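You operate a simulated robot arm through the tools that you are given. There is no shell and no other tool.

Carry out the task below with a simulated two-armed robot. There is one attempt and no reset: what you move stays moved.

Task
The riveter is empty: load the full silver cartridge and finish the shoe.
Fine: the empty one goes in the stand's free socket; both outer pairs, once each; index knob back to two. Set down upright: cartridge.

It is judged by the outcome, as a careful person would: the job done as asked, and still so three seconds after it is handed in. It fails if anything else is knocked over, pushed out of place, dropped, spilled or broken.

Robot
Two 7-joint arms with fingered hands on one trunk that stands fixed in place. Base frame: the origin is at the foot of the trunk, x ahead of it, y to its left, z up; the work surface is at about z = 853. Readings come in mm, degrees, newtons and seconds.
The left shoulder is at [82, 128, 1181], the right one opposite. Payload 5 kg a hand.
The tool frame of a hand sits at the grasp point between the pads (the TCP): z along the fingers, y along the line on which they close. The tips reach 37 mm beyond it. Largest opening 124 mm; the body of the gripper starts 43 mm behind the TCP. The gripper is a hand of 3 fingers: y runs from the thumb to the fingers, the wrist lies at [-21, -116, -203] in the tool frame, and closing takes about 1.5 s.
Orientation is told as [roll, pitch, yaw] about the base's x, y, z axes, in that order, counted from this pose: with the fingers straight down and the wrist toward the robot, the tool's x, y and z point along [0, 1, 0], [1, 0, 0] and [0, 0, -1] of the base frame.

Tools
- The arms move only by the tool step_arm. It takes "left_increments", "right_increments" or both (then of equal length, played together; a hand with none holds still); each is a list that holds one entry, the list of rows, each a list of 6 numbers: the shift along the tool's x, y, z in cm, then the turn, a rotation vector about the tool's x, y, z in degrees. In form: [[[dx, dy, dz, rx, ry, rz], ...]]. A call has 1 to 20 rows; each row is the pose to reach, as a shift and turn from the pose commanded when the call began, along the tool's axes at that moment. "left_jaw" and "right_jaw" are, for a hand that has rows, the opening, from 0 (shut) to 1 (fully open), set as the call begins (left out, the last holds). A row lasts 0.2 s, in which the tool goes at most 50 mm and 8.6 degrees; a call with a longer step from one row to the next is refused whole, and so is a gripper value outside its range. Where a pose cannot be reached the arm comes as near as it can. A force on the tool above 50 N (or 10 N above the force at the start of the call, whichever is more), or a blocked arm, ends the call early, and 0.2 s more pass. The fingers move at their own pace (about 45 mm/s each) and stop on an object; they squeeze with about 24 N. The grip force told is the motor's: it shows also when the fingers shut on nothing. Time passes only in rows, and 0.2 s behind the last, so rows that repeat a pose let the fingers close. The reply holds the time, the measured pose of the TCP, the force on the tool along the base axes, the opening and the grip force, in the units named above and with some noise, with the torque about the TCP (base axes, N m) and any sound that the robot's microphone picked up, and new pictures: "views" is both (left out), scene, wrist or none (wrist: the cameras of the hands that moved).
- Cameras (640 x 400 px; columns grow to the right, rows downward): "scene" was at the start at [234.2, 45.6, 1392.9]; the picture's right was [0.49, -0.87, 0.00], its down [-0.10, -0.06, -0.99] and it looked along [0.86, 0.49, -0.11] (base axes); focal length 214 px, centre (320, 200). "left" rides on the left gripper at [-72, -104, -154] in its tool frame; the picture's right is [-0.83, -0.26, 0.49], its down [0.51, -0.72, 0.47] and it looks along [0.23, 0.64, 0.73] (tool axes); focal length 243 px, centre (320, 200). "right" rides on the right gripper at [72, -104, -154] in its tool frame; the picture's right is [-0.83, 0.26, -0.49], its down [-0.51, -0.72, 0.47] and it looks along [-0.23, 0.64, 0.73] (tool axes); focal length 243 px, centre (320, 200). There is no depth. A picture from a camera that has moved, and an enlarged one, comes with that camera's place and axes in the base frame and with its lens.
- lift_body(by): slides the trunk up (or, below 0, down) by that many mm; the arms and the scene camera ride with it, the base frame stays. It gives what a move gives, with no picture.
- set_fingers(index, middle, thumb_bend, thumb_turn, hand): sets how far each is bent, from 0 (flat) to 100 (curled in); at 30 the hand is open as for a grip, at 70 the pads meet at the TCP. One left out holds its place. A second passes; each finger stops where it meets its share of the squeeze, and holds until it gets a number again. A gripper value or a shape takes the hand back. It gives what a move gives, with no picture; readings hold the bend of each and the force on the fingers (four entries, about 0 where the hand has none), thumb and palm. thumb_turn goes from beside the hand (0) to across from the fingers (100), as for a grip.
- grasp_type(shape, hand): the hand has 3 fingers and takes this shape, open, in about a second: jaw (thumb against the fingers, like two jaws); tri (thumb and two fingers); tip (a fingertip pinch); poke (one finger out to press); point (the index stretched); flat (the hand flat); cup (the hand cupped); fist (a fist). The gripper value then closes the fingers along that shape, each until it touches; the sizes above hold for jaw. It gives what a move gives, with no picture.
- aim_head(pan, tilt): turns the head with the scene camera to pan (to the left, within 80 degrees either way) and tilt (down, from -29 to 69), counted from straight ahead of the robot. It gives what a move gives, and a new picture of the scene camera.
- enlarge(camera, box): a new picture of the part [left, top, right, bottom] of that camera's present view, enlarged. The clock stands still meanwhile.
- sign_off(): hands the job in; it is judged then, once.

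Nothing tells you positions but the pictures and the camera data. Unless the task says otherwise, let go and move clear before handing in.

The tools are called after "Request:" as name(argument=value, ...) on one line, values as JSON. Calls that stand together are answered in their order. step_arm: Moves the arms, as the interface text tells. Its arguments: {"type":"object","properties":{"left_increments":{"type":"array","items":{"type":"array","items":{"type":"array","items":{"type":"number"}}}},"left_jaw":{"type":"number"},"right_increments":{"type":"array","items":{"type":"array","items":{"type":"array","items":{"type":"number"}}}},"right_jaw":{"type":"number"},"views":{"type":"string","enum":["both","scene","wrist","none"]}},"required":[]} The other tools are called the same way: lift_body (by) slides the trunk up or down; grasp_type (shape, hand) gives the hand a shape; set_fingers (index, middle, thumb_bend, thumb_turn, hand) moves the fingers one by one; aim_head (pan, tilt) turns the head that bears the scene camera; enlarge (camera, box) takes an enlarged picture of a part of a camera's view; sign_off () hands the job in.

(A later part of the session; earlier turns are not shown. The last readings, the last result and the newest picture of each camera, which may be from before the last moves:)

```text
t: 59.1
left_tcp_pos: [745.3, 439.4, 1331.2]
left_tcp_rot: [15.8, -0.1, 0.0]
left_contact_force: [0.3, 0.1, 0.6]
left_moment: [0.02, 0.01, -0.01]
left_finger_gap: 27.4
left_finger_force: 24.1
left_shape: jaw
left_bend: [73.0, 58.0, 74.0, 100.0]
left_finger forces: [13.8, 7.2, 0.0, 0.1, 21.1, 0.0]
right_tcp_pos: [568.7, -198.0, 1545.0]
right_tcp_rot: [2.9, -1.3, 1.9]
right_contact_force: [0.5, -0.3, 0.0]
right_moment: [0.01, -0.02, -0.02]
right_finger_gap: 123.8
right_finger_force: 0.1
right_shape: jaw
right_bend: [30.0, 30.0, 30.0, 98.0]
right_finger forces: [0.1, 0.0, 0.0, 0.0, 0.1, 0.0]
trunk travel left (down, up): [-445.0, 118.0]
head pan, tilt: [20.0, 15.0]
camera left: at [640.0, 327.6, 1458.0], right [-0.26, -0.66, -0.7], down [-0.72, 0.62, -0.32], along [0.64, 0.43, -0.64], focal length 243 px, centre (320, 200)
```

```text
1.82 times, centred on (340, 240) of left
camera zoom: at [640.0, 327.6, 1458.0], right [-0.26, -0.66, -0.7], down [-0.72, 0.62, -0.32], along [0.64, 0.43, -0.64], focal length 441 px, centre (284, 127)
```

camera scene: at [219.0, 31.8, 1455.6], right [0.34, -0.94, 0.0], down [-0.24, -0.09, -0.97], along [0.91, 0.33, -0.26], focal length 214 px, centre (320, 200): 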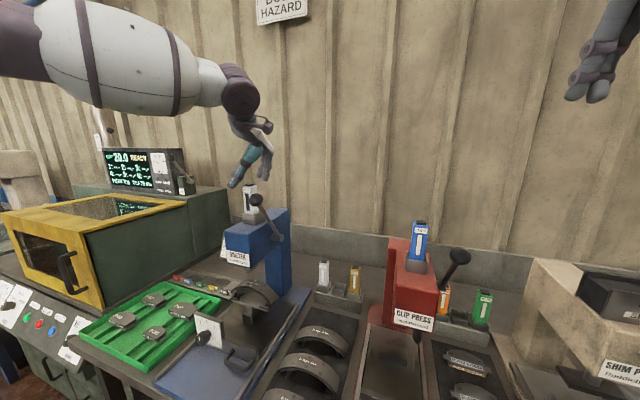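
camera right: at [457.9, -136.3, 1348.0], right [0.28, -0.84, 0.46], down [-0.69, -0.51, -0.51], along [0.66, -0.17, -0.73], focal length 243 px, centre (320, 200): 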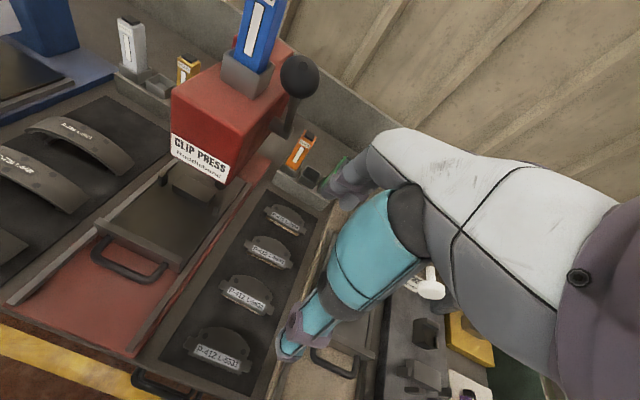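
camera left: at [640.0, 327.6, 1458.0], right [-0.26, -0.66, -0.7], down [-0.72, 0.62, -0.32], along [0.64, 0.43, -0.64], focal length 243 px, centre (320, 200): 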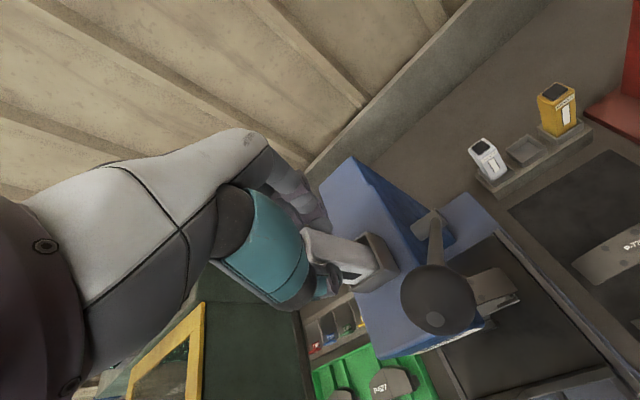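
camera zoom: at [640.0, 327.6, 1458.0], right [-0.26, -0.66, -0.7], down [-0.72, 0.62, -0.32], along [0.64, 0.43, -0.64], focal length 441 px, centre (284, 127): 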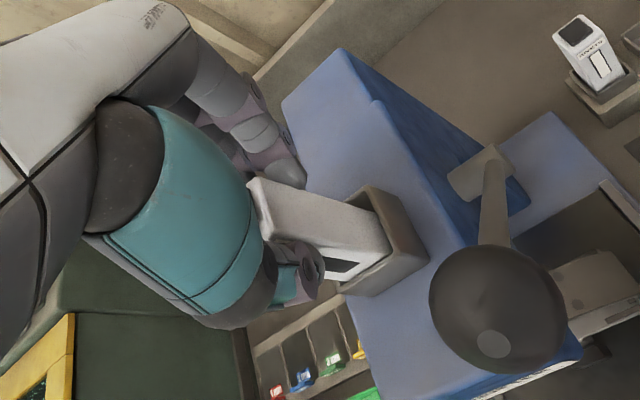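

The tilted grip holds (27 mm, 24 N). I'll lift straight up.

Request:
step_arm(left_increments=[[[0.28, 0, -0.96, 0, 0, 0], [0.69, 0, -2.4, 0, 0, 0], [1.24, 0, -4.3, 0, 0, 0], [1.93, 0, -6.7, 0, 0, 0], [2.76, 0, -9.6, 0, 0, 0], [3.3, 0, -11.5, 0, 0, 0]]], views="both")

Request:
enlarge(camera="scene", box=[210, 110, 290, 220])

Request:
enlarge(camera="left", box=[280, 180, 400, 300])

```text
t: 60.5
left_tcp_pos: [744.7, 438.5, 1449.1]
left_tcp_rot: [15.9, -0.1, 0.1]
left_contact_force: [-0.9, -0.1, -2.3]
left_moment: [-0.06, 0.01, 0.0]
left_finger_gap: 27.5
left_finger_force: 23.9
left_shape: jaw
left_bend: [73.0, 58.0, 74.0, 100.0]
left_finger forces: [13.8, 7.2, 0.1, 0.1, 21.1, 0.0]
right_tcp_pos: [568.6, -198.3, 1544.4]
right_tcp_rot: [3.0, -1.3, 2.1]
right_contact_force: [0.1, 0.3, 0.1]
right_moment: [0.03, -0.01, -0.01]
right_finger_gap: 123.7
right_finger_force: 0.2
right_shape: jaw
right_bend: [30.0, 30.0, 30.0, 98.0]
right_finger forces: [0.0, 0.1, 0.1, 0.0, 0.0, 0.1]
trunk travel left (down, up): [-445.0, 118.0]
head pan, tilt: [20.0, 15.0]
camera scene: at [219.4, 31.8, 1455.5], right [0.34, -0.94, 0.0], down [-0.24, -0.09, -0.97], along [0.91, 0.33, -0.26], focal length 214 px, centre (320, 200)
camera left: at [639.8, 327.3, 1577.3], right [-0.26, -0.66, -0.7], down [-0.72, 0.62, -0.32], along [0.64, 0.43, -0.64], focal length 243 px, centre (320, 200)
```

scene: 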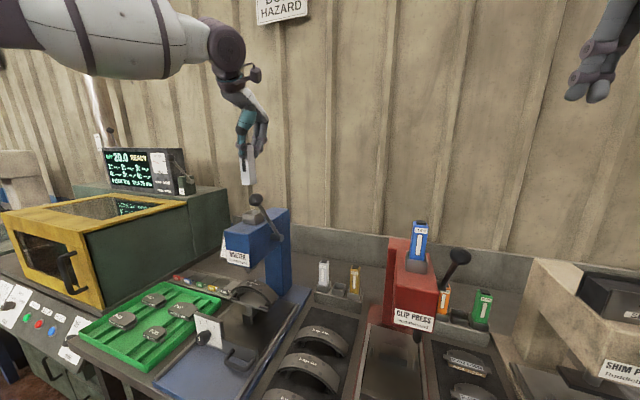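
left: 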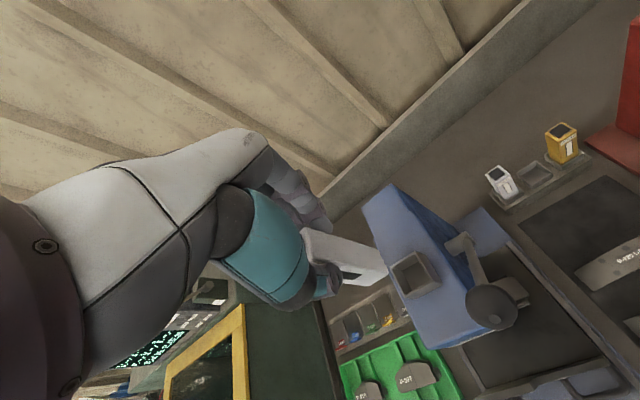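

```text
3.64 times, centred on (250, 165) of scene
camera zoom: at [219.4, 31.8, 1455.5], right [0.34, -0.94, 0.0], down [-0.24, -0.09, -0.97], along [0.91, 0.33, -0.26], focal length 780 px, centre (574, 327)
```

zoom: 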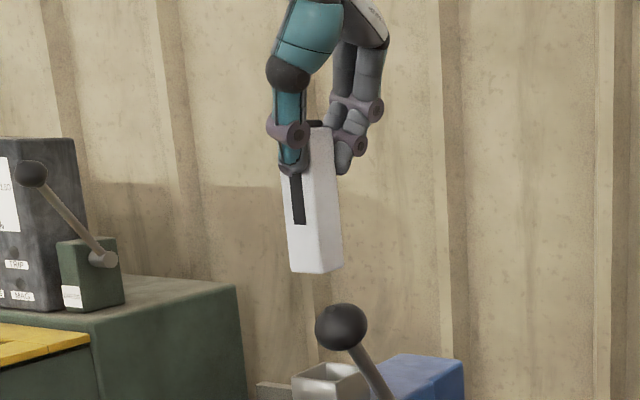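

```text
3.33 times, centred on (340, 240) of left
camera zoom: at [639.8, 327.3, 1577.3], right [-0.26, -0.66, -0.7], down [-0.72, 0.62, -0.32], along [0.64, 0.43, -0.64], focal length 809 px, centre (253, 67)
```

zoom: 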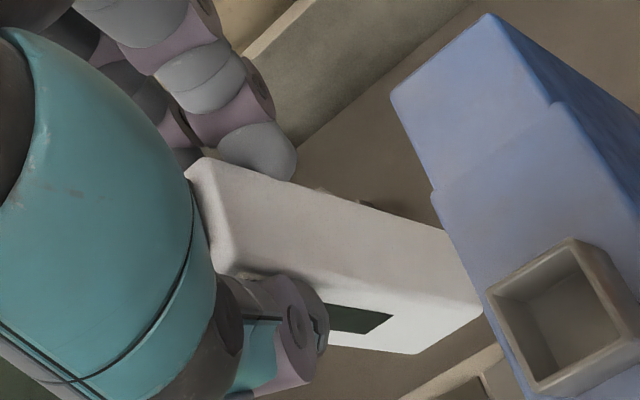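

The cartridge hangs vertically in the tilted hand. I'll carry it up and back to the free area in front of the machines.

Request:
step_arm(left_increments=[[[1.1, 0, -3.84, 0, 0, 0], [-1.23, 0, -6.6, 0, 0, 0], [-5.56, -2.0, -7.84, 0, 0, 0], [-9.69, -4.0, -9.02, 0, 0, 0], [-13.73, -6.0, -10.18, 0, 0, 0], [-18.05, -7.5, -11.42, 0, 0, 0], [-22.66, -8.5, -12.74, 0, 0, 0], [-22.66, -8.5, -12.74, 0, 0, 0]]], views="scene")

Request:
lift_body(by=-180)

Request:
aim_head(pan=25, tilt=10)

```text
t: 62.3
left_tcp_pos: [664.3, 189.7, 1508.6]
left_tcp_rot: [15.8, 0.0, 0.1]
left_contact_force: [0.2, 0.4, -2.2]
left_moment: [-0.03, 0.02, 0.0]
left_finger_gap: 27.3
left_finger_force: 24.5
left_shape: jaw
left_bend: [73.0, 58.0, 74.0, 100.0]
left_finger forces: [13.7, 7.2, 0.1, 0.0, 21.1, 0.0]
right_tcp_pos: [569.0, -195.7, 1544.6]
right_tcp_rot: [2.9, -1.4, 2.0]
right_contact_force: [-0.1, 0.9, -0.4]
right_moment: [-0.01, 0.03, -0.01]
right_finger_gap: 123.8
right_finger_force: 0.1
right_shape: jaw
right_bend: [30.0, 30.0, 30.0, 98.0]
right_finger forces: [0.1, 0.0, 0.0, 0.1, 0.0, 0.0]
trunk travel left (down, up): [-445.0, 118.0]
head pan, tilt: [20.0, 15.0]
camera scene: at [220.3, 33.1, 1455.3], right [0.34, -0.94, 0.0], down [-0.24, -0.09, -0.97], along [0.91, 0.33, -0.26], focal length 214 px, centre (320, 200)
```

scene: 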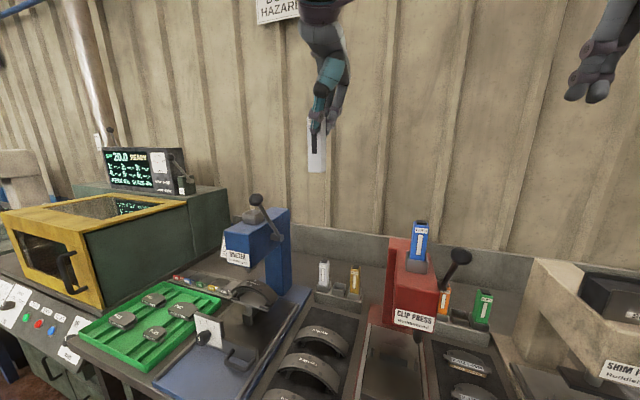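

```text
t: 64.3
left_tcp_pos: [659.6, 186.9, 1331.3]
left_tcp_rot: [15.9, -0.2, 0.1]
left_contact_force: [0.5, 0.2, -1.2]
left_moment: [0.0, 0.02, 0.04]
left_finger_gap: 27.3
left_finger_force: 24.4
left_shape: jaw
left_bend: [73.0, 58.0, 74.0, 100.0]
left_finger forces: [13.8, 7.3, 0.0, 0.0, 21.0, 0.1]
right_tcp_pos: [567.1, -197.8, 1365.0]
right_tcp_rot: [3.0, -1.5, 2.0]
right_contact_force: [-0.1, 0.8, 0.2]
right_moment: [-0.02, -0.01, -0.01]
right_finger_gap: 123.8
right_finger_force: 0.1
right_shape: jaw
right_bend: [30.0, 30.0, 30.0, 98.0]
right_finger forces: [0.0, 0.0, 0.0, 0.0, 0.1, 0.0]
trunk travel left (down, up): [-265.0, 298.0]
head pan, tilt: [20.0, 15.0]
```

```text
t: 65.0
left_tcp_pos: [659.6, 186.7, 1330.9]
left_tcp_rot: [15.8, -0.2, 0.2]
left_contact_force: [-1.0, -0.6, -1.2]
left_moment: [-0.01, 0.0, 0.0]
left_finger_gap: 27.4
left_finger_force: 23.8
left_shape: jaw
left_bend: [73.0, 58.0, 74.0, 100.0]
left_finger forces: [13.8, 7.3, 0.0, 0.0, 21.1, 0.0]
right_tcp_pos: [567.3, -196.6, 1365.3]
right_tcp_rot: [2.8, -1.3, 1.9]
right_contact_force: [-0.1, -0.4, 0.1]
right_moment: [-0.01, 0.0, -0.01]
right_finger_gap: 123.9
right_finger_force: 0.2
right_shape: jaw
right_bend: [30.0, 30.0, 30.0, 98.0]
right_finger forces: [0.0, 0.0, 0.0, 0.0, 0.0, 0.0]
trunk travel left (down, up): [-265.0, 298.0]
head pan, tilt: [25.0, 10.0]
camera scene: at [265.5, 39.5, 1275.7], right [0.42, -0.91, 0.0], down [-0.16, -0.07, -0.98], along [0.89, 0.42, -0.17], focal length 214 px, centre (320, 200)
```

scene: 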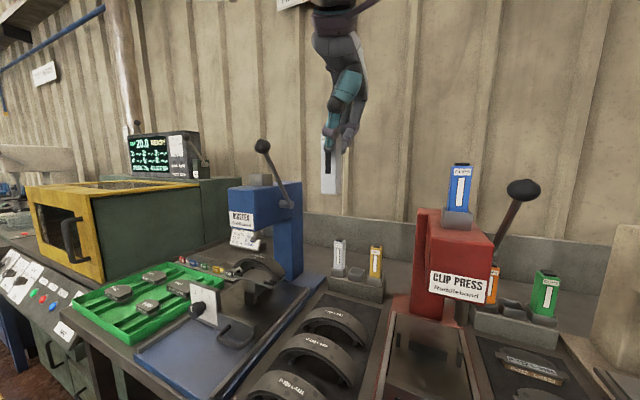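

All is well. I'll lower the trunk another 200 mm.

Request:
lift_body(by=-200)

Request:
aim_head(pan=35, tilt=-8)

```text
t: 67.2
left_tcp_pos: [659.1, 186.4, 1132.2]
left_tcp_rot: [15.9, -0.1, 0.1]
left_contact_force: [-0.2, -0.7, -1.9]
left_moment: [0.01, -0.07, 0.0]
left_finger_gap: 27.3
left_finger_force: 23.6
left_shape: jaw
left_bend: [73.0, 58.0, 74.0, 100.0]
left_finger forces: [13.8, 7.2, 0.2, 0.1, 21.0, 0.1]
right_tcp_pos: [580.2, -198.0, 1154.7]
right_tcp_rot: [3.0, -0.2, 2.1]
right_contact_force: [0.3, 0.4, 0.3]
right_moment: [0.0, 0.0, 0.02]
right_finger_gap: 123.8
right_finger_force: 0.1
right_shape: jaw
right_bend: [30.0, 30.0, 30.0, 98.0]
right_finger forces: [0.0, 0.0, 0.1, 0.0, 0.0, 0.0]
trunk travel left (down, up): [-65.0, 498.0]
head pan, tilt: [25.0, 10.0]
```

```text
t: 68.0
left_tcp_pos: [660.1, 187.5, 1130.2]
left_tcp_rot: [15.9, -0.1, 0.1]
left_contact_force: [-0.1, 0.4, -1.2]
left_moment: [-0.01, 0.03, 0.03]
left_finger_gap: 27.1
left_finger_force: 23.9
left_shape: jaw
left_bend: [73.0, 58.0, 74.0, 100.0]
left_finger forces: [13.8, 7.3, 0.0, 0.0, 21.0, 0.0]
right_tcp_pos: [582.2, -197.1, 1155.4]
right_tcp_rot: [3.0, -0.2, 2.0]
right_contact_force: [0.8, -0.2, 0.2]
right_moment: [0.02, 0.01, -0.01]
right_finger_gap: 123.8
right_finger_force: 0.0
right_shape: jaw
right_bend: [30.0, 30.0, 30.0, 98.0]
right_finger forces: [0.0, 0.0, 0.0, 0.0, 0.0, 0.1]
trunk travel left (down, up): [-65.0, 498.0]
head pan, tilt: [35.0, -8.0]
camera scene: at [325.0, 49.4, 1074.2], right [0.57, -0.82, 0.0], down [0.11, 0.08, -0.99], along [0.81, 0.57, 0.14], focal length 214 px, centre (320, 200)
```

scene: 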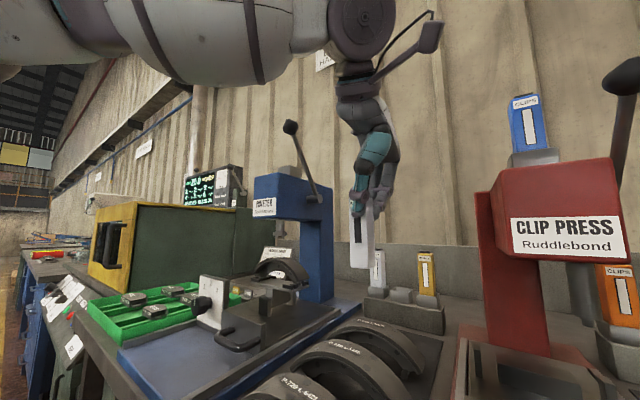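

The arm is low now. I'll move toward the stand in steps, checking that the body does not get pushed (forearm against lever).

Request:
step_arm(left_increments=[[[-0.1, 4.0, 0.5, 0, 0, 0], [-0.2, 8.0, 1.0, 0, 0, 0], [-0.3, 12.0, 1.5, 0, 0, 0], [-0.3, 16.0, 2.08, 0, 0, 0], [-0.3, 18.0, 2.08, 0, 0, 0], [-0.3, 18.0, 2.08, 0, 0, 0]]], views="both")

```text
t: 69.4
left_tcp_pos: [843.9, 190.3, 1112.9]
left_tcp_rot: [15.9, -0.1, 0.1]
left_contact_force: [0.0, -0.3, -1.4]
left_moment: [-0.01, -0.02, -0.01]
left_finger_gap: 27.4
left_finger_force: 24.0
left_shape: jaw
left_bend: [73.0, 58.0, 74.0, 100.0]
left_finger forces: [14.0, 7.3, 0.0, 0.0, 21.3, 0.0]
right_tcp_pos: [581.1, -197.1, 1155.2]
right_tcp_rot: [3.0, -0.2, 2.0]
right_contact_force: [-0.7, -0.3, 0.3]
right_moment: [0.02, -0.01, -0.04]
right_finger_gap: 123.7
right_finger_force: 0.0
right_shape: jaw
right_bend: [30.0, 30.0, 30.0, 98.0]
right_finger forces: [0.0, 0.0, 0.0, 0.0, 0.0, 0.0]
trunk travel left (down, up): [-65.0, 498.0]
head pan, tilt: [35.0, -8.0]
camera scene: at [324.8, 49.3, 1074.4], right [0.57, -0.82, 0.0], down [0.11, 0.08, -0.99], along [0.81, 0.57, 0.14], focal length 214 px, centre (320, 200)
camera left: at [737.6, 78.2, 1239.6], right [-0.26, -0.66, -0.7], down [-0.72, 0.62, -0.32], along [0.64, 0.43, -0.64], focal length 243 px, centre (320, 200)
```

scene: 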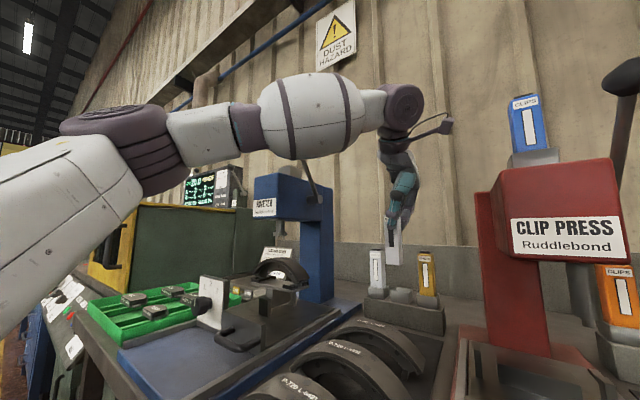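
left: 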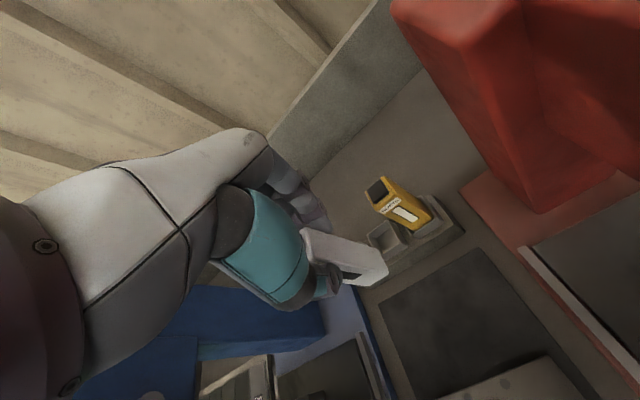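

No contact, and the body hasn't shifted. I'll continue to above the free socket.

Request:
step_arm(left_increments=[[[0, 1.5, 0, 0, 0, 0], [0.05, 3.0, 0, 0, 0, 0], [0.1, 4.5, 0.05, 0, 0, 0], [0.12, 5.3, 0.1, 0, 0, 0], [0.12, 5.3, 0.1, 0, 0, 0]]], views="both")

Request:
enlarge(camera="left", box=[300, 200, 440, 340])

Request:
enlarge(camera="scene", box=[220, 60, 460, 330])

```text
t: 70.6
left_tcp_pos: [893.3, 201.1, 1108.5]
left_tcp_rot: [16.0, 0.0, 0.1]
left_contact_force: [0.6, 0.0, -1.9]
left_moment: [-0.02, 0.04, 0.0]
left_finger_gap: 27.3
left_finger_force: 24.5
left_shape: jaw
left_bend: [73.0, 58.0, 74.0, 100.0]
left_finger forces: [14.0, 7.4, 0.1, 0.0, 21.3, 0.1]
left hand out of reach, approached as far as the arm can: row 4, 5
right_tcp_pos: [582.8, -196.5, 1154.6]
right_tcp_rot: [3.0, -0.2, 2.0]
right_contact_force: [-0.1, -0.5, -0.1]
right_moment: [0.0, 0.06, 0.0]
right_finger_gap: 124.2
right_finger_force: 0.0
right_shape: jaw
right_bend: [30.0, 30.0, 30.0, 98.0]
right_finger forces: [0.0, 0.0, 0.0, 0.1, 0.0, 0.1]
trunk travel left (down, up): [-65.0, 498.0]
head pan, tilt: [35.0, -8.0]
camera scene: at [325.3, 49.3, 1074.2], right [0.57, -0.82, 0.0], down [0.11, 0.08, -0.99], along [0.81, 0.57, 0.14], focal length 214 px, centre (320, 200)
camera left: at [787.5, 88.7, 1236.2], right [-0.26, -0.66, -0.7], down [-0.72, 0.62, -0.32], along [0.64, 0.43, -0.64], focal length 243 px, centre (320, 200)
```

scene: 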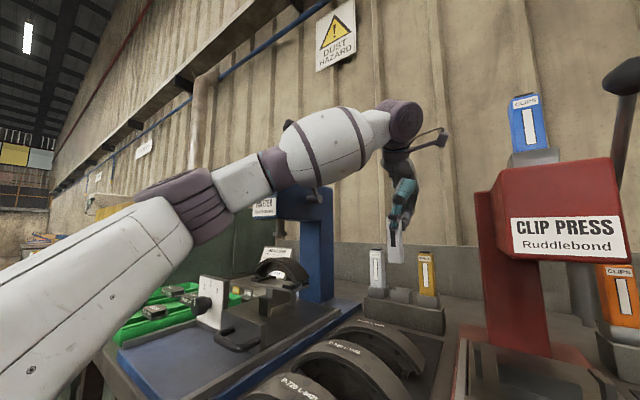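
left: 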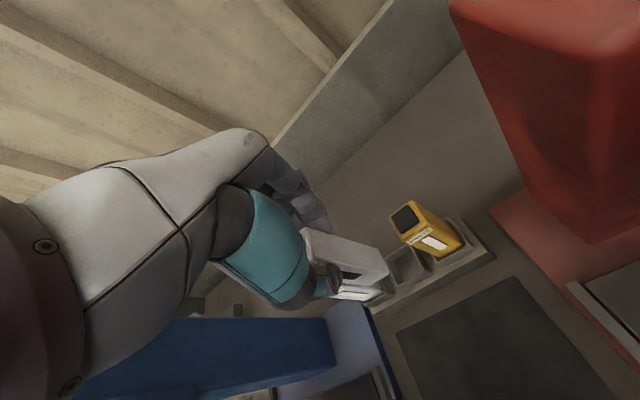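

```text
2.86 times, centred on (370, 270) of left
camera zoom: at [787.5, 88.7, 1236.2], right [-0.26, -0.66, -0.7], down [-0.72, 0.62, -0.32], along [0.64, 0.43, -0.64], focal length 693 px, centre (177, 0)
```

zoom: 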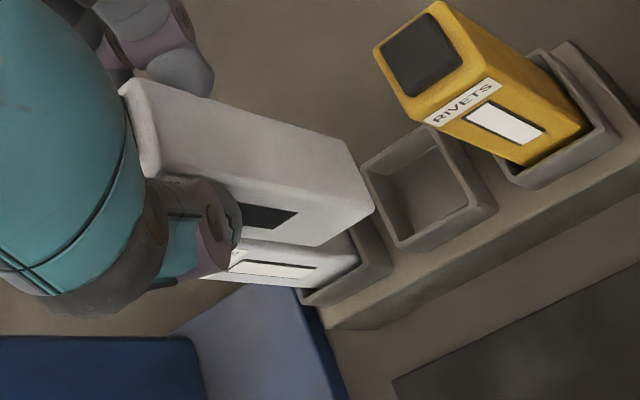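

```text
1.48 times, centred on (340, 195) of scene
camera zoom: at [325.3, 49.3, 1074.2], right [0.57, -0.82, 0.0], down [0.11, 0.08, -0.99], along [0.81, 0.57, 0.14], focal length 318 px, centre (290, 207)
```

zoom: 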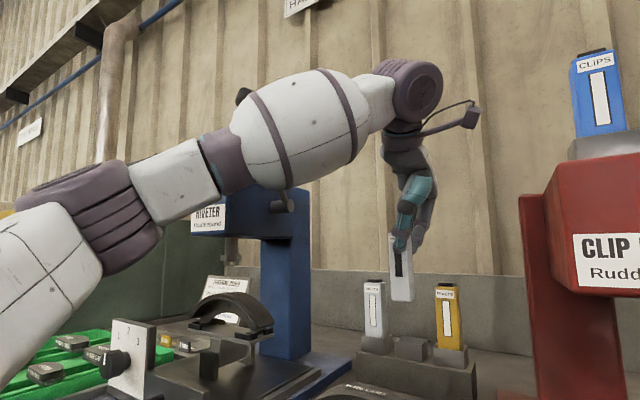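

The hand stopped slightly short (reach limit, no contact), with the cartridge about 12–15 mm left of the free socket. Going lower should ease the reach, so I'll move down and right toward just above the rim.

Request:
step_arm(left_increments=[[[-0.7, 0.1, 0.9, 0, 0, 0], [-1.4, 0.2, 1.9, 0, 0, 0], [-2.0, 0.2, 2.8, 0, 0, 0], [-2.2, 0.2, 3.3, 0, 0, 0], [-2.2, 0.2, 3.3, 0, 0, 0]]], views="both")

Request:
enlarge(camera="left", box=[300, 200, 440, 340])

```text
t: 71.8
left_tcp_pos: [894.3, 189.4, 1071.0]
left_tcp_rot: [15.8, -0.1, 0.2]
left_contact_force: [-0.1, -0.4, -2.2]
left_moment: [-0.05, 0.02, -0.01]
left_finger_gap: 27.1
left_finger_force: 23.8
left_shape: jaw
left_bend: [73.0, 58.0, 74.0, 100.0]
left_finger forces: [13.9, 7.4, 0.0, 0.0, 21.2, 0.0]
right_tcp_pos: [582.5, -197.4, 1154.2]
right_tcp_rot: [3.0, -0.2, 2.0]
right_contact_force: [-0.3, -0.4, 0.1]
right_moment: [0.01, 0.01, 0.01]
right_finger_gap: 124.2
right_finger_force: 0.0
right_shape: jaw
right_bend: [30.0, 30.0, 30.0, 98.0]
right_finger forces: [0.0, 0.0, 0.0, 0.0, 0.1, 0.0]
trunk travel left (down, up): [-65.0, 498.0]
head pan, tilt: [35.0, -8.0]
camera scene: at [325.0, 49.4, 1074.2], right [0.57, -0.82, 0.0], down [0.11, 0.08, -0.99], along [0.81, 0.57, 0.14], focal length 214 px, centre (320, 200)
camera left: at [789.5, 77.6, 1198.4], right [-0.26, -0.66, -0.7], down [-0.72, 0.62, -0.32], along [0.64, 0.43, -0.64], focal length 243 px, centre (320, 200)
```

scene: 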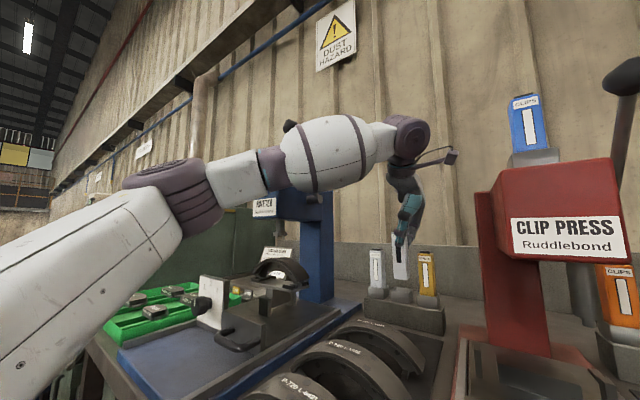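
left: 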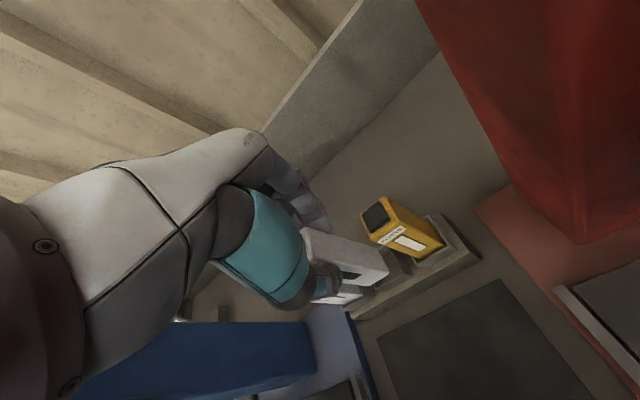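

```text
2.86 times, centred on (370, 270) of left
camera zoom: at [789.5, 77.6, 1198.4], right [-0.26, -0.66, -0.7], down [-0.72, 0.62, -0.32], along [0.64, 0.43, -0.64], focal length 693 px, centre (177, 0)
```

zoom: 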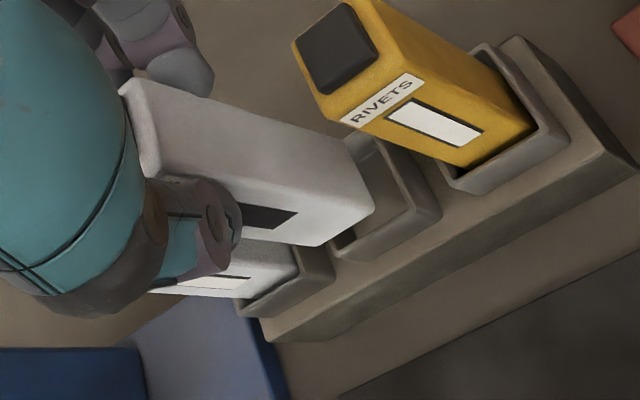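

Comparing cartridge and socket in the same picture, the cartridge must shift about 8 mm to the right. I'll do that and check again.

Request:
step_arm(left_increments=[[[-0.4, 0, -0.1, 0, 0, 0], [-0.77, 0, -0.22, 0, 0, 0], [-0.77, 0, -0.22, 0, 0, 0]]], views="wrist")

Request:
enlarge(camera="left", box=[300, 200, 440, 340])

Request:
enlarge(camera="scene", box=[360, 200, 450, 310])

```text
t: 72.6
left_tcp_pos: [893.7, 179.8, 1069.9]
left_tcp_rot: [15.9, -0.1, 0.1]
left_contact_force: [-0.3, -0.5, -1.7]
left_moment: [-0.05, -0.01, -0.01]
left_finger_gap: 27.4
left_finger_force: 23.8
left_shape: jaw
left_bend: [73.0, 58.0, 74.0, 100.0]
left_finger forces: [13.9, 7.4, 0.1, 0.0, 21.3, 0.0]
right_tcp_pos: [581.3, -198.0, 1155.6]
right_tcp_rot: [3.0, -0.2, 1.9]
right_contact_force: [-0.8, 1.0, 0.0]
right_moment: [-0.01, 0.0, 0.01]
right_finger_gap: 123.8
right_finger_force: 0.0
right_shape: jaw
right_bend: [30.0, 30.0, 30.0, 98.0]
right_finger forces: [0.0, 0.0, 0.1, 0.0, 0.0, 0.0]
trunk travel left (down, up): [-65.0, 498.0]
head pan, tilt: [35.0, -8.0]
camera left: at [789.2, 69.0, 1197.7], right [-0.26, -0.66, -0.7], down [-0.72, 0.62, -0.32], along [0.64, 0.42, -0.64], focal length 243 px, centre (320, 200)
```

left: 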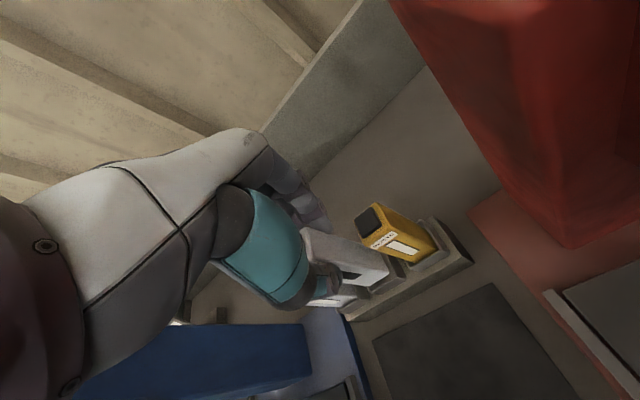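

```text
2.86 times, centred on (370, 270) of left
camera zoom: at [789.2, 69.0, 1197.7], right [-0.26, -0.66, -0.7], down [-0.72, 0.62, -0.32], along [0.64, 0.42, -0.64], focal length 693 px, centre (177, 0)
```

zoom: 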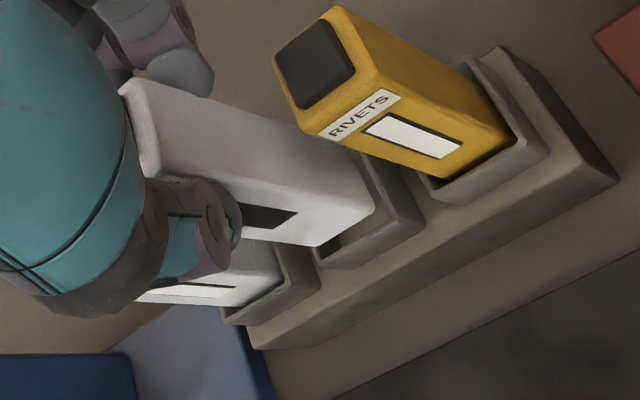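

```text
3.64 times, centred on (405, 255) of scene
camera zoom: at [324.6, 49.2, 1074.4], right [0.57, -0.82, 0.0], down [0.11, 0.08, -0.99], along [0.81, 0.57, 0.14], focal length 780 px, centre (11, 0)
```

zoom: 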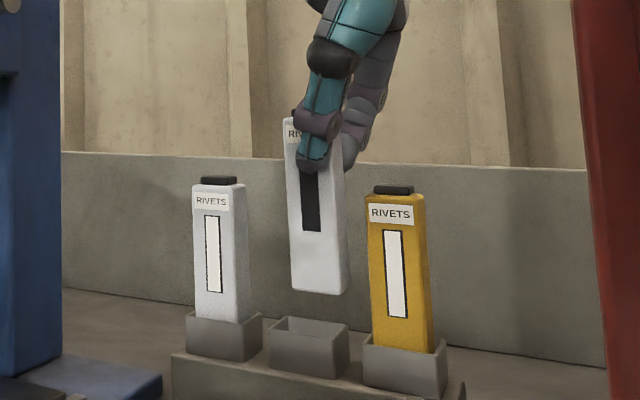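

Let me zoom in tighter on the cartridge and socket from both cameras to settle the remaining offset.

Request:
enlarge(camera="scene", box=[380, 260, 440, 310])

Request:
enlarge(camera="left", box=[350, 250, 420, 310])

```text
8.00 times, centred on (410, 285) of scene
camera zoom: at [324.6, 49.2, 1074.4], right [0.57, -0.82, 0.0], down [0.11, 0.08, -0.99], along [0.81, 0.57, 0.14], focal length 1716 px, centre (-400, -480)
```

zoom: 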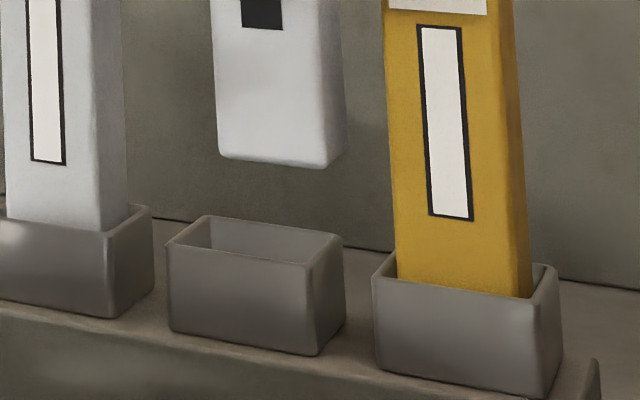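

```text
6.67 times, centred on (385, 280) of left
camera zoom: at [789.2, 69.0, 1197.7], right [-0.26, -0.66, -0.7], down [-0.72, 0.62, -0.32], along [0.64, 0.42, -0.64], focal length 1618 px, centre (-113, -333)
```

zoom: 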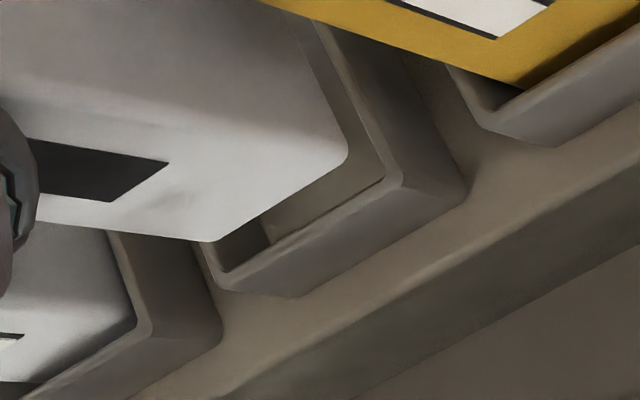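

The closer view shows the rim is lower than I assumed (about z 929), so that last shift overshot. I'll move back about 9 mm left, 3 mm forward, and down 20 mm to sit just above the rim for a parallax-free check.

Request:
step_arm(left_increments=[[[0.6, 0.2, 0.2, 0, 0, 0], [0.86, 0.3, 0.25, 0, 0, 0], [0.6, 0.3, 1.2, 0, 0, 0], [0.31, 0.3, 2.17, 0, 0, 0], [0.31, 0.3, 2.17, 0, 0, 0]]], views="none")

Request:
enlarge(camera="scene", box=[380, 260, 440, 310])

Request:
enlarge(camera="left", box=[350, 250, 420, 310])

```text
t: 73.8
left_tcp_pos: [896.0, 189.5, 1050.2]
left_tcp_rot: [15.9, 0.0, 0.1]
left_contact_force: [-0.6, 0.4, -2.1]
left_moment: [-0.01, -0.01, 0.0]
left_finger_gap: 27.6
left_finger_force: 24.3
left_shape: jaw
left_bend: [73.0, 58.0, 74.0, 100.0]
left_finger forces: [13.9, 7.5, 0.0, 0.0, 21.3, 0.0]
right_tcp_pos: [582.8, -197.3, 1154.5]
right_tcp_rot: [3.1, -0.3, 2.1]
right_contact_force: [-0.8, -1.1, -0.7]
right_moment: [-0.01, -0.03, -0.02]
right_finger_gap: 123.9
right_finger_force: 0.1
right_shape: jaw
right_bend: [30.0, 30.0, 30.0, 98.0]
right_finger forces: [0.0, 0.0, 0.0, 0.1, 0.0, 0.0]
trunk travel left (down, up): [-65.0, 498.0]
head pan, tilt: [35.0, -8.0]
```

```text
8.00 times, centred on (410, 285) of scene
camera zoom: at [324.9, 49.4, 1074.3], right [0.57, -0.82, 0.0], down [0.11, 0.08, -0.99], along [0.81, 0.57, 0.14], focal length 1716 px, centre (-400, -480)
```

zoom: 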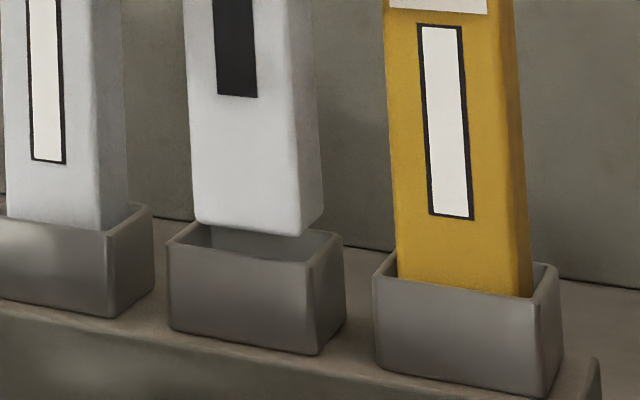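

```text
6.67 times, centred on (385, 280) of left
camera zoom: at [791.4, 77.9, 1176.5], right [-0.26, -0.66, -0.7], down [-0.72, 0.62, -0.32], along [0.64, 0.43, -0.64], focal length 1618 px, centre (-113, -333)
```

zoom: 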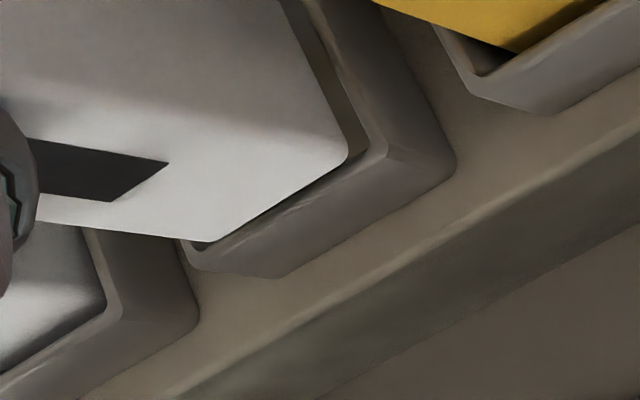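

Centred within 1–2 mm sideways; it needs about 3 mm more forward. I'll correct and start inserting gently.

Request:
step_arm(left_increments=[[[0.1, 0.3, 0.03, 0, 0, 0], [0.1, 0.3, 0.03, 0, 0, 0], [-0.07, 0.3, 0.6, 0, 0, 0], [-0.24, 0.3, 1.18, 0, 0, 0], [-0.24, 0.3, 1.18, 0, 0, 0]]], views="none")

Request:
enlarge(camera="scene", box=[380, 260, 440, 310])

Request:
enlarge(camera="left", box=[350, 250, 420, 310])

```text
t: 75.0
left_tcp_pos: [899.4, 189.5, 1041.6]
left_tcp_rot: [16.0, -0.4, 0.1]
left_contact_force: [4.3, 2.3, 20.5]
left_moment: [0.21, -0.26, -0.01]
left_finger_gap: 28.2
left_finger_force: 24.5
left_shape: jaw
left_bend: [73.0, 57.0, 75.0, 100.0]
left_finger forces: [18.3, 10.4, 0.0, 0.0, 23.3, 0.1]
right_tcp_pos: [581.1, -199.1, 1155.3]
right_tcp_rot: [2.9, -0.4, 2.0]
right_contact_force: [0.4, 0.0, -1.2]
right_moment: [-0.02, 0.05, 0.0]
right_finger_gap: 124.1
right_finger_force: 0.0
right_shape: jaw
right_bend: [30.0, 30.0, 30.0, 98.0]
right_finger forces: [0.0, 0.0, 0.0, 0.0, 0.0, 0.0]
trunk travel left (down, up): [-65.0, 498.0]
head pan, tilt: [35.0, -8.0]
```

```text
8.00 times, centred on (410, 285) of scene
camera zoom: at [323.4, 49.2, 1074.9], right [0.57, -0.82, 0.0], down [0.12, 0.08, -0.99], along [0.81, 0.57, 0.14], focal length 1716 px, centre (-400, -480)
```

zoom: 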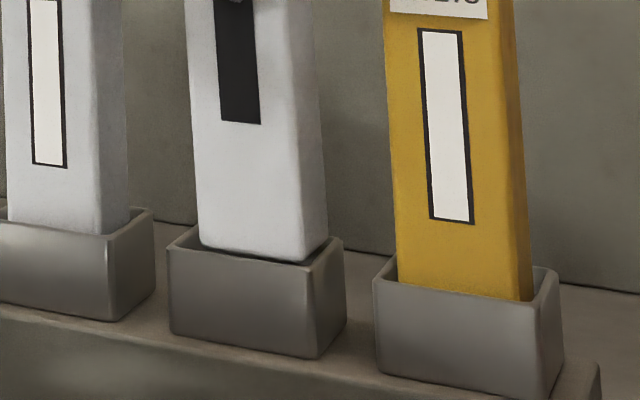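

```text
6.67 times, centred on (385, 280) of left
camera zoom: at [793.8, 78.2, 1167.6], right [-0.26, -0.66, -0.7], down [-0.72, 0.62, -0.32], along [0.64, 0.42, -0.64], focal length 1618 px, centre (-113, -333)
```

zoom: 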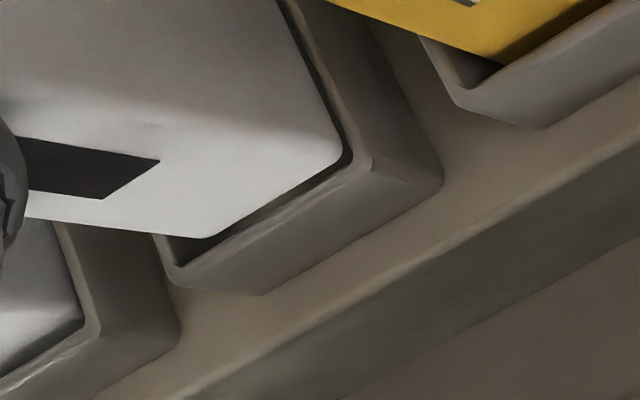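

The bottom touched the socket's right/back rim (20 N). I'll lift a few millimetres, shift 3.5 mm left and 1.5 mm back, and try again.

Request:
step_arm(left_increments=[[[0.17, 0, -0.58, 0, 0, 0], [0.5, -0.15, -0.48, 0, 0, 0], [0.5, -0.15, -0.48, 0, 0, 0], [0.39, -0.15, -0.1, 0, 0, 0], [0.28, -0.15, 0.29, 0, 0, 0], [0.28, -0.15, 0.29, 0, 0, 0]]], views="none")

Request:
enlarge(camera="scene", box=[380, 260, 440, 310])

Request:
enlarge(camera="left", box=[350, 250, 420, 310])

```text
t: 76.4
left_tcp_pos: [896.4, 192.7, 1039.0]
left_tcp_rot: [15.8, -0.5, 0.1]
left_contact_force: [7.2, -2.9, 27.8]
left_moment: [0.17, -0.34, -0.06]
left_finger_gap: 29.0
left_finger_force: 24.1
left_shape: jaw
left_bend: [73.0, 57.0, 75.0, 100.0]
left_finger forces: [19.6, 11.5, 0.0, 0.1, 24.1, 0.0]
right_tcp_pos: [579.6, -198.1, 1156.2]
right_tcp_rot: [3.0, -0.3, 2.0]
right_contact_force: [-0.5, -0.4, -0.1]
right_moment: [0.03, 0.0, 0.01]
right_finger_gap: 123.9
right_finger_force: 0.2
right_shape: jaw
right_bend: [30.0, 30.0, 30.0, 98.0]
right_finger forces: [0.1, 0.0, 0.1, 0.0, 0.1, 0.0]
trunk travel left (down, up): [-65.0, 498.0]
head pan, tilt: [35.0, -8.0]
```

```text
8.00 times, centred on (410, 285) of scene
camera zoom: at [322.6, 48.4, 1075.2], right [0.57, -0.82, 0.0], down [0.12, 0.08, -0.99], along [0.81, 0.57, 0.14], focal length 1716 px, centre (-400, -480)
```

zoom: 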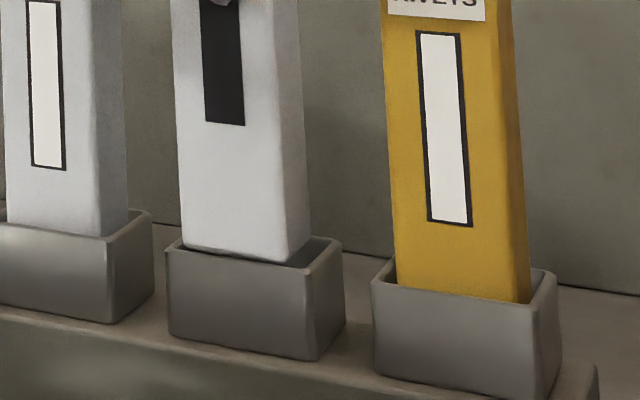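

```text
6.67 times, centred on (385, 280) of left
camera zoom: at [791.0, 81.7, 1167.3], right [-0.25, -0.66, -0.7], down [-0.72, 0.62, -0.32], along [0.65, 0.42, -0.63], focal length 1618 px, centre (-113, -333)
```

zoom: 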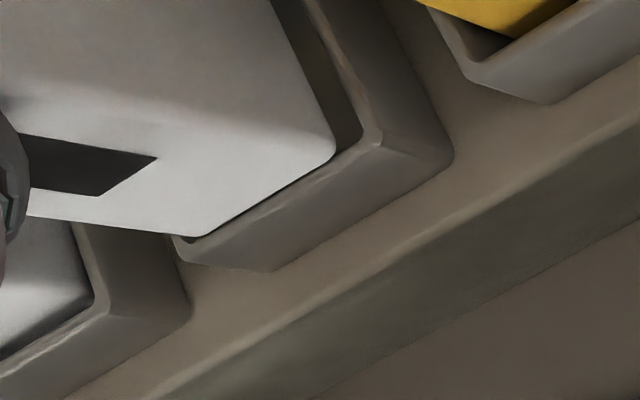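

Now it caught the other side, and the cartridge looks turned a few degrees relative to the socket. I'll lift 9 mm, turn −3°, shift 1.8 mm right and 1.2 mm forward, then look again.

Request:
step_arm(left_increments=[[[0.25, 0, -0.87, 0, 0, 0], [0.08, 0.12, -0.92, -0.83, 0, 2.88], [0.08, 0.12, -0.92, -0.83, 0, 2.88], [0.08, 0.12, -0.92, -0.83, 0, 2.88]]], views="none")

Request:
enlarge(camera="scene", box=[380, 260, 440, 310])

Request:
enlarge(camera="left", box=[350, 250, 420, 310])

Request:
enlarge(camera="scene", box=[350, 150, 460, 310])

```text
t: 77.4
left_tcp_pos: [900.7, 191.7, 1045.0]
left_tcp_rot: [16.0, -0.2, -2.9]
left_contact_force: [-0.3, -0.7, -2.0]
left_moment: [0.01, -0.02, 0.0]
left_finger_gap: 28.3
left_finger_force: 24.2
left_shape: jaw
left_bend: [73.0, 57.0, 75.0, 100.0]
left_finger forces: [14.9, 7.9, 0.0, 0.0, 22.8, 0.0]
right_tcp_pos: [581.3, -196.8, 1155.8]
right_tcp_rot: [3.0, -0.2, 2.0]
right_contact_force: [0.0, 0.0, 0.6]
right_moment: [-0.04, 0.0, -0.02]
right_finger_gap: 124.1
right_finger_force: 0.1
right_shape: jaw
right_bend: [30.0, 30.0, 30.0, 98.0]
right_finger forces: [0.0, 0.0, 0.1, 0.0, 0.0, 0.0]
trunk travel left (down, up): [-65.0, 498.0]
head pan, tilt: [35.0, -8.0]
```

```text
8.00 times, centred on (410, 285) of scene
camera zoom: at [324.8, 49.4, 1074.3], right [0.57, -0.82, 0.0], down [0.11, 0.08, -0.99], along [0.81, 0.57, 0.14], focal length 1716 px, centre (-400, -480)
```

zoom: 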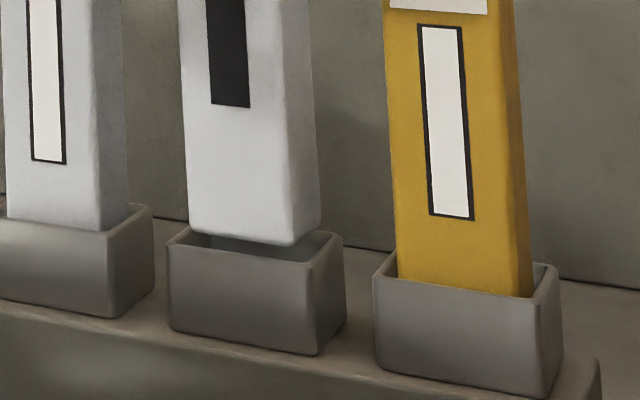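

```text
6.67 times, centred on (385, 280) of left
camera zoom: at [789.4, 86.0, 1172.2], right [-0.29, -0.65, -0.7], down [-0.69, 0.65, -0.32], along [0.66, 0.39, -0.64], focal length 1618 px, centre (-113, -333)
```

zoom: 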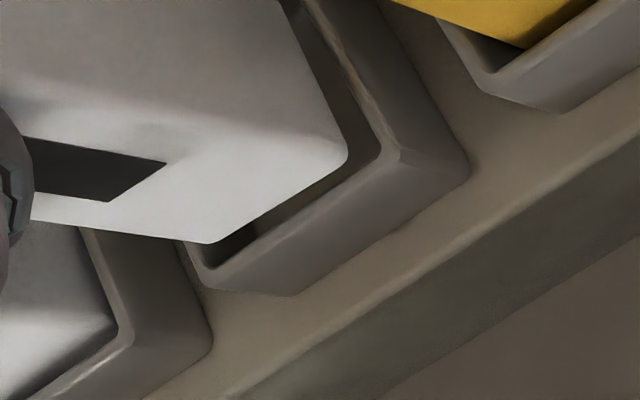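

```text
2.50 times, centred on (405, 230) of scene
camera zoom: at [324.8, 49.4, 1074.3], right [0.57, -0.82, 0.0], down [0.11, 0.08, -0.99], along [0.81, 0.57, 0.14], focal length 536 px, centre (108, 125)
```

zoom: 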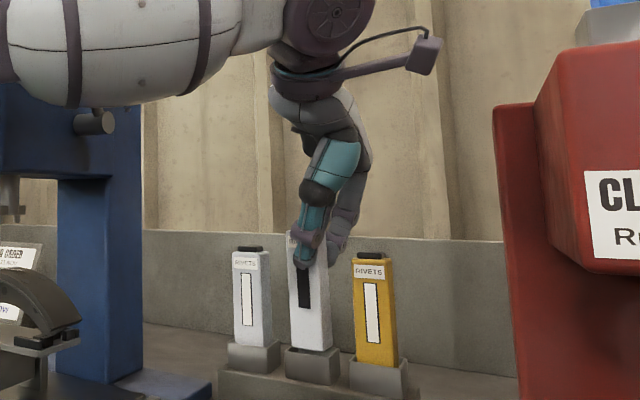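

Now the cartridge is square to the socket and centred from the scene view; I'll nudge 2 mm forward and 1.4 mm left, then descend about 9 mm to see if it enters.

Request:
step_arm(left_increments=[[[0.144, 0.193, 0.041, 0, 0, 0], [0.144, 0.193, 0.041, 0, 0, 0], [0.034, 0.193, 0.426, 0, 0, 0], [-0.104, 0.193, 0.906, 0, 0, 0], [-0.104, 0.193, 0.906, 0, 0, 0]]], views="none")

Request:
enlarge(camera="scene", box=[380, 260, 440, 310])

Request:
enlarge(camera="left", box=[350, 250, 420, 310])

```text
t: 78.6
left_tcp_pos: [901.6, 194.3, 1036.2]
left_tcp_rot: [15.9, 0.0, -2.9]
left_contact_force: [0.3, 0.2, -2.2]
left_moment: [-0.04, 0.01, -0.01]
left_finger_gap: 28.0
left_finger_force: 24.2
left_shape: jaw
left_bend: [73.0, 57.0, 75.0, 100.0]
left_finger forces: [14.9, 8.0, 0.0, 0.1, 22.8, 0.0]
right_tcp_pos: [581.2, -198.2, 1154.7]
right_tcp_rot: [3.0, -0.2, 1.9]
right_contact_force: [0.7, -0.5, -0.3]
right_moment: [0.01, 0.0, 0.02]
right_finger_gap: 123.8
right_finger_force: 0.2
right_shape: jaw
right_bend: [30.0, 30.0, 30.0, 98.0]
right_finger forces: [0.0, 0.0, 0.0, 0.0, 0.0, 0.1]
trunk travel left (down, up): [-65.0, 498.0]
head pan, tilt: [35.0, -8.0]
```

```text
8.00 times, centred on (410, 285) of scene
camera zoom: at [324.9, 49.4, 1074.3], right [0.57, -0.82, 0.0], down [0.11, 0.08, -0.99], along [0.81, 0.57, 0.14], focal length 1716 px, centre (-400, -480)
```

zoom: 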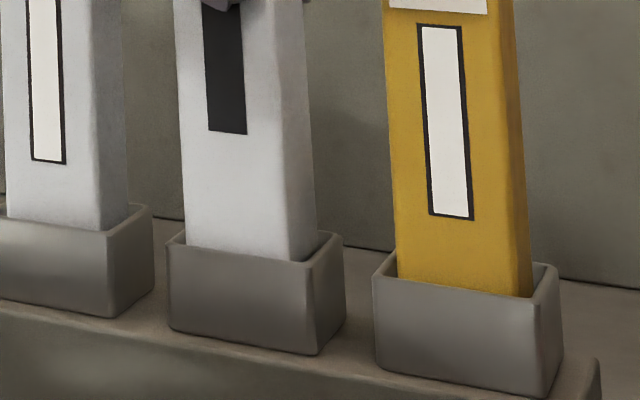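

```text
6.67 times, centred on (385, 280) of left
camera zoom: at [791.3, 87.8, 1163.6], right [-0.29, -0.65, -0.7], down [-0.69, 0.65, -0.32], along [0.66, 0.39, -0.64], focal length 1618 px, centre (-113, -333)
```

zoom: 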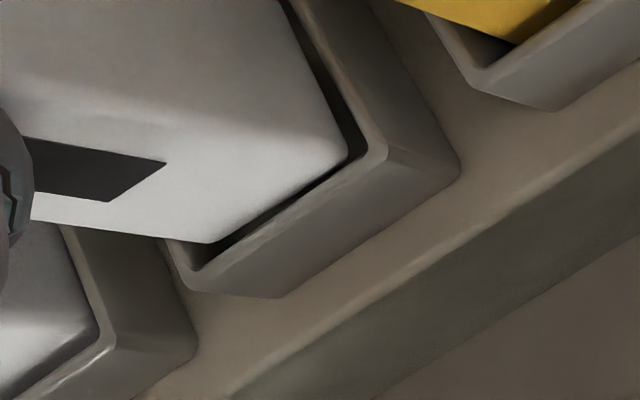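

It's entering the socket with no contact force. Continuing down to the seat.

Request:
step_arm(left_increments=[[[-0.11, 0, 0.385, 0, 0, 0], [-0.22, 0, 0.77, 0, 0, 0], [-0.33, 0, 1.15, 0, 0, 0], [-0.44, 0, 1.54, 0, 0, 0], [-0.44, 0, 1.54, 0, 0, 0]]], views="none")

Request:
enlarge(camera="scene", box=[370, 230, 450, 310])

Request:
enlarge(camera="left", box=[350, 250, 420, 310])

```text
t: 79.8
left_tcp_pos: [902.7, 193.9, 1019.7]
left_tcp_rot: [16.0, -0.2, -2.9]
left_contact_force: [0.3, -0.3, 0.6]
left_moment: [-0.01, 0.01, 0.0]
left_finger_gap: 27.9
left_finger_force: 24.0
left_shape: jaw
left_bend: [73.0, 57.0, 75.0, 100.0]
left_finger forces: [15.1, 8.2, 0.0, 0.1, 23.0, 0.1]
right_tcp_pos: [581.5, -196.6, 1155.8]
right_tcp_rot: [3.0, -0.3, 2.0]
right_contact_force: [0.3, 1.1, -0.1]
right_moment: [0.0, 0.0, 0.03]
right_finger_gap: 124.1
right_finger_force: 0.1
right_shape: jaw
right_bend: [30.0, 30.0, 30.0, 98.0]
right_finger forces: [0.0, 0.1, 0.0, 0.0, 0.1, 0.0]
trunk travel left (down, up): [-65.0, 498.0]
head pan, tilt: [35.0, -8.0]
```

```text
5.00 times, centred on (410, 270) of scene
camera zoom: at [324.8, 49.3, 1074.3], right [0.57, -0.82, 0.0], down [0.11, 0.08, -0.99], along [0.81, 0.57, 0.14], focal length 1072 px, centre (-130, -150)
```

zoom: 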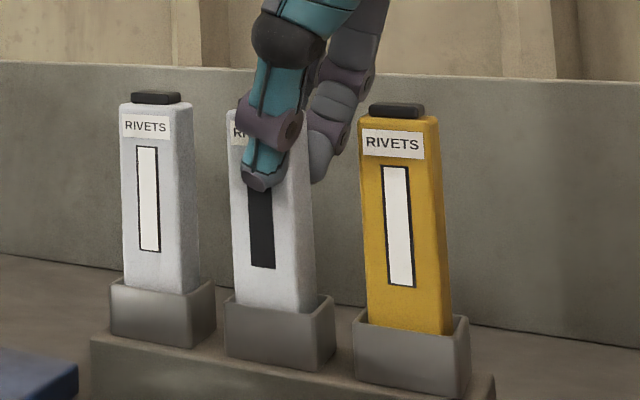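

```text
6.67 times, centred on (385, 280) of left
camera zoom: at [791.5, 87.9, 1147.0], right [-0.29, -0.65, -0.7], down [-0.69, 0.65, -0.32], along [0.66, 0.39, -0.64], focal length 1618 px, centre (-113, -333)
```

zoom: 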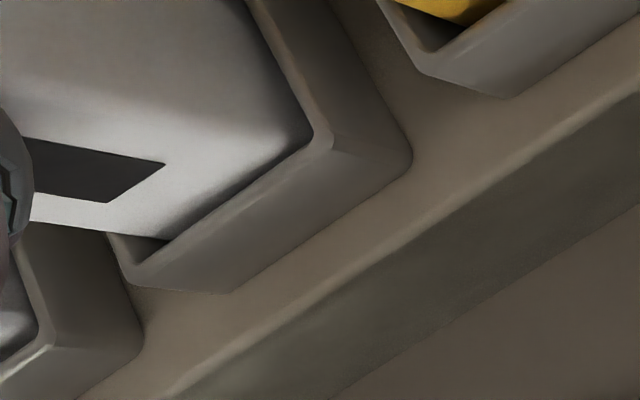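

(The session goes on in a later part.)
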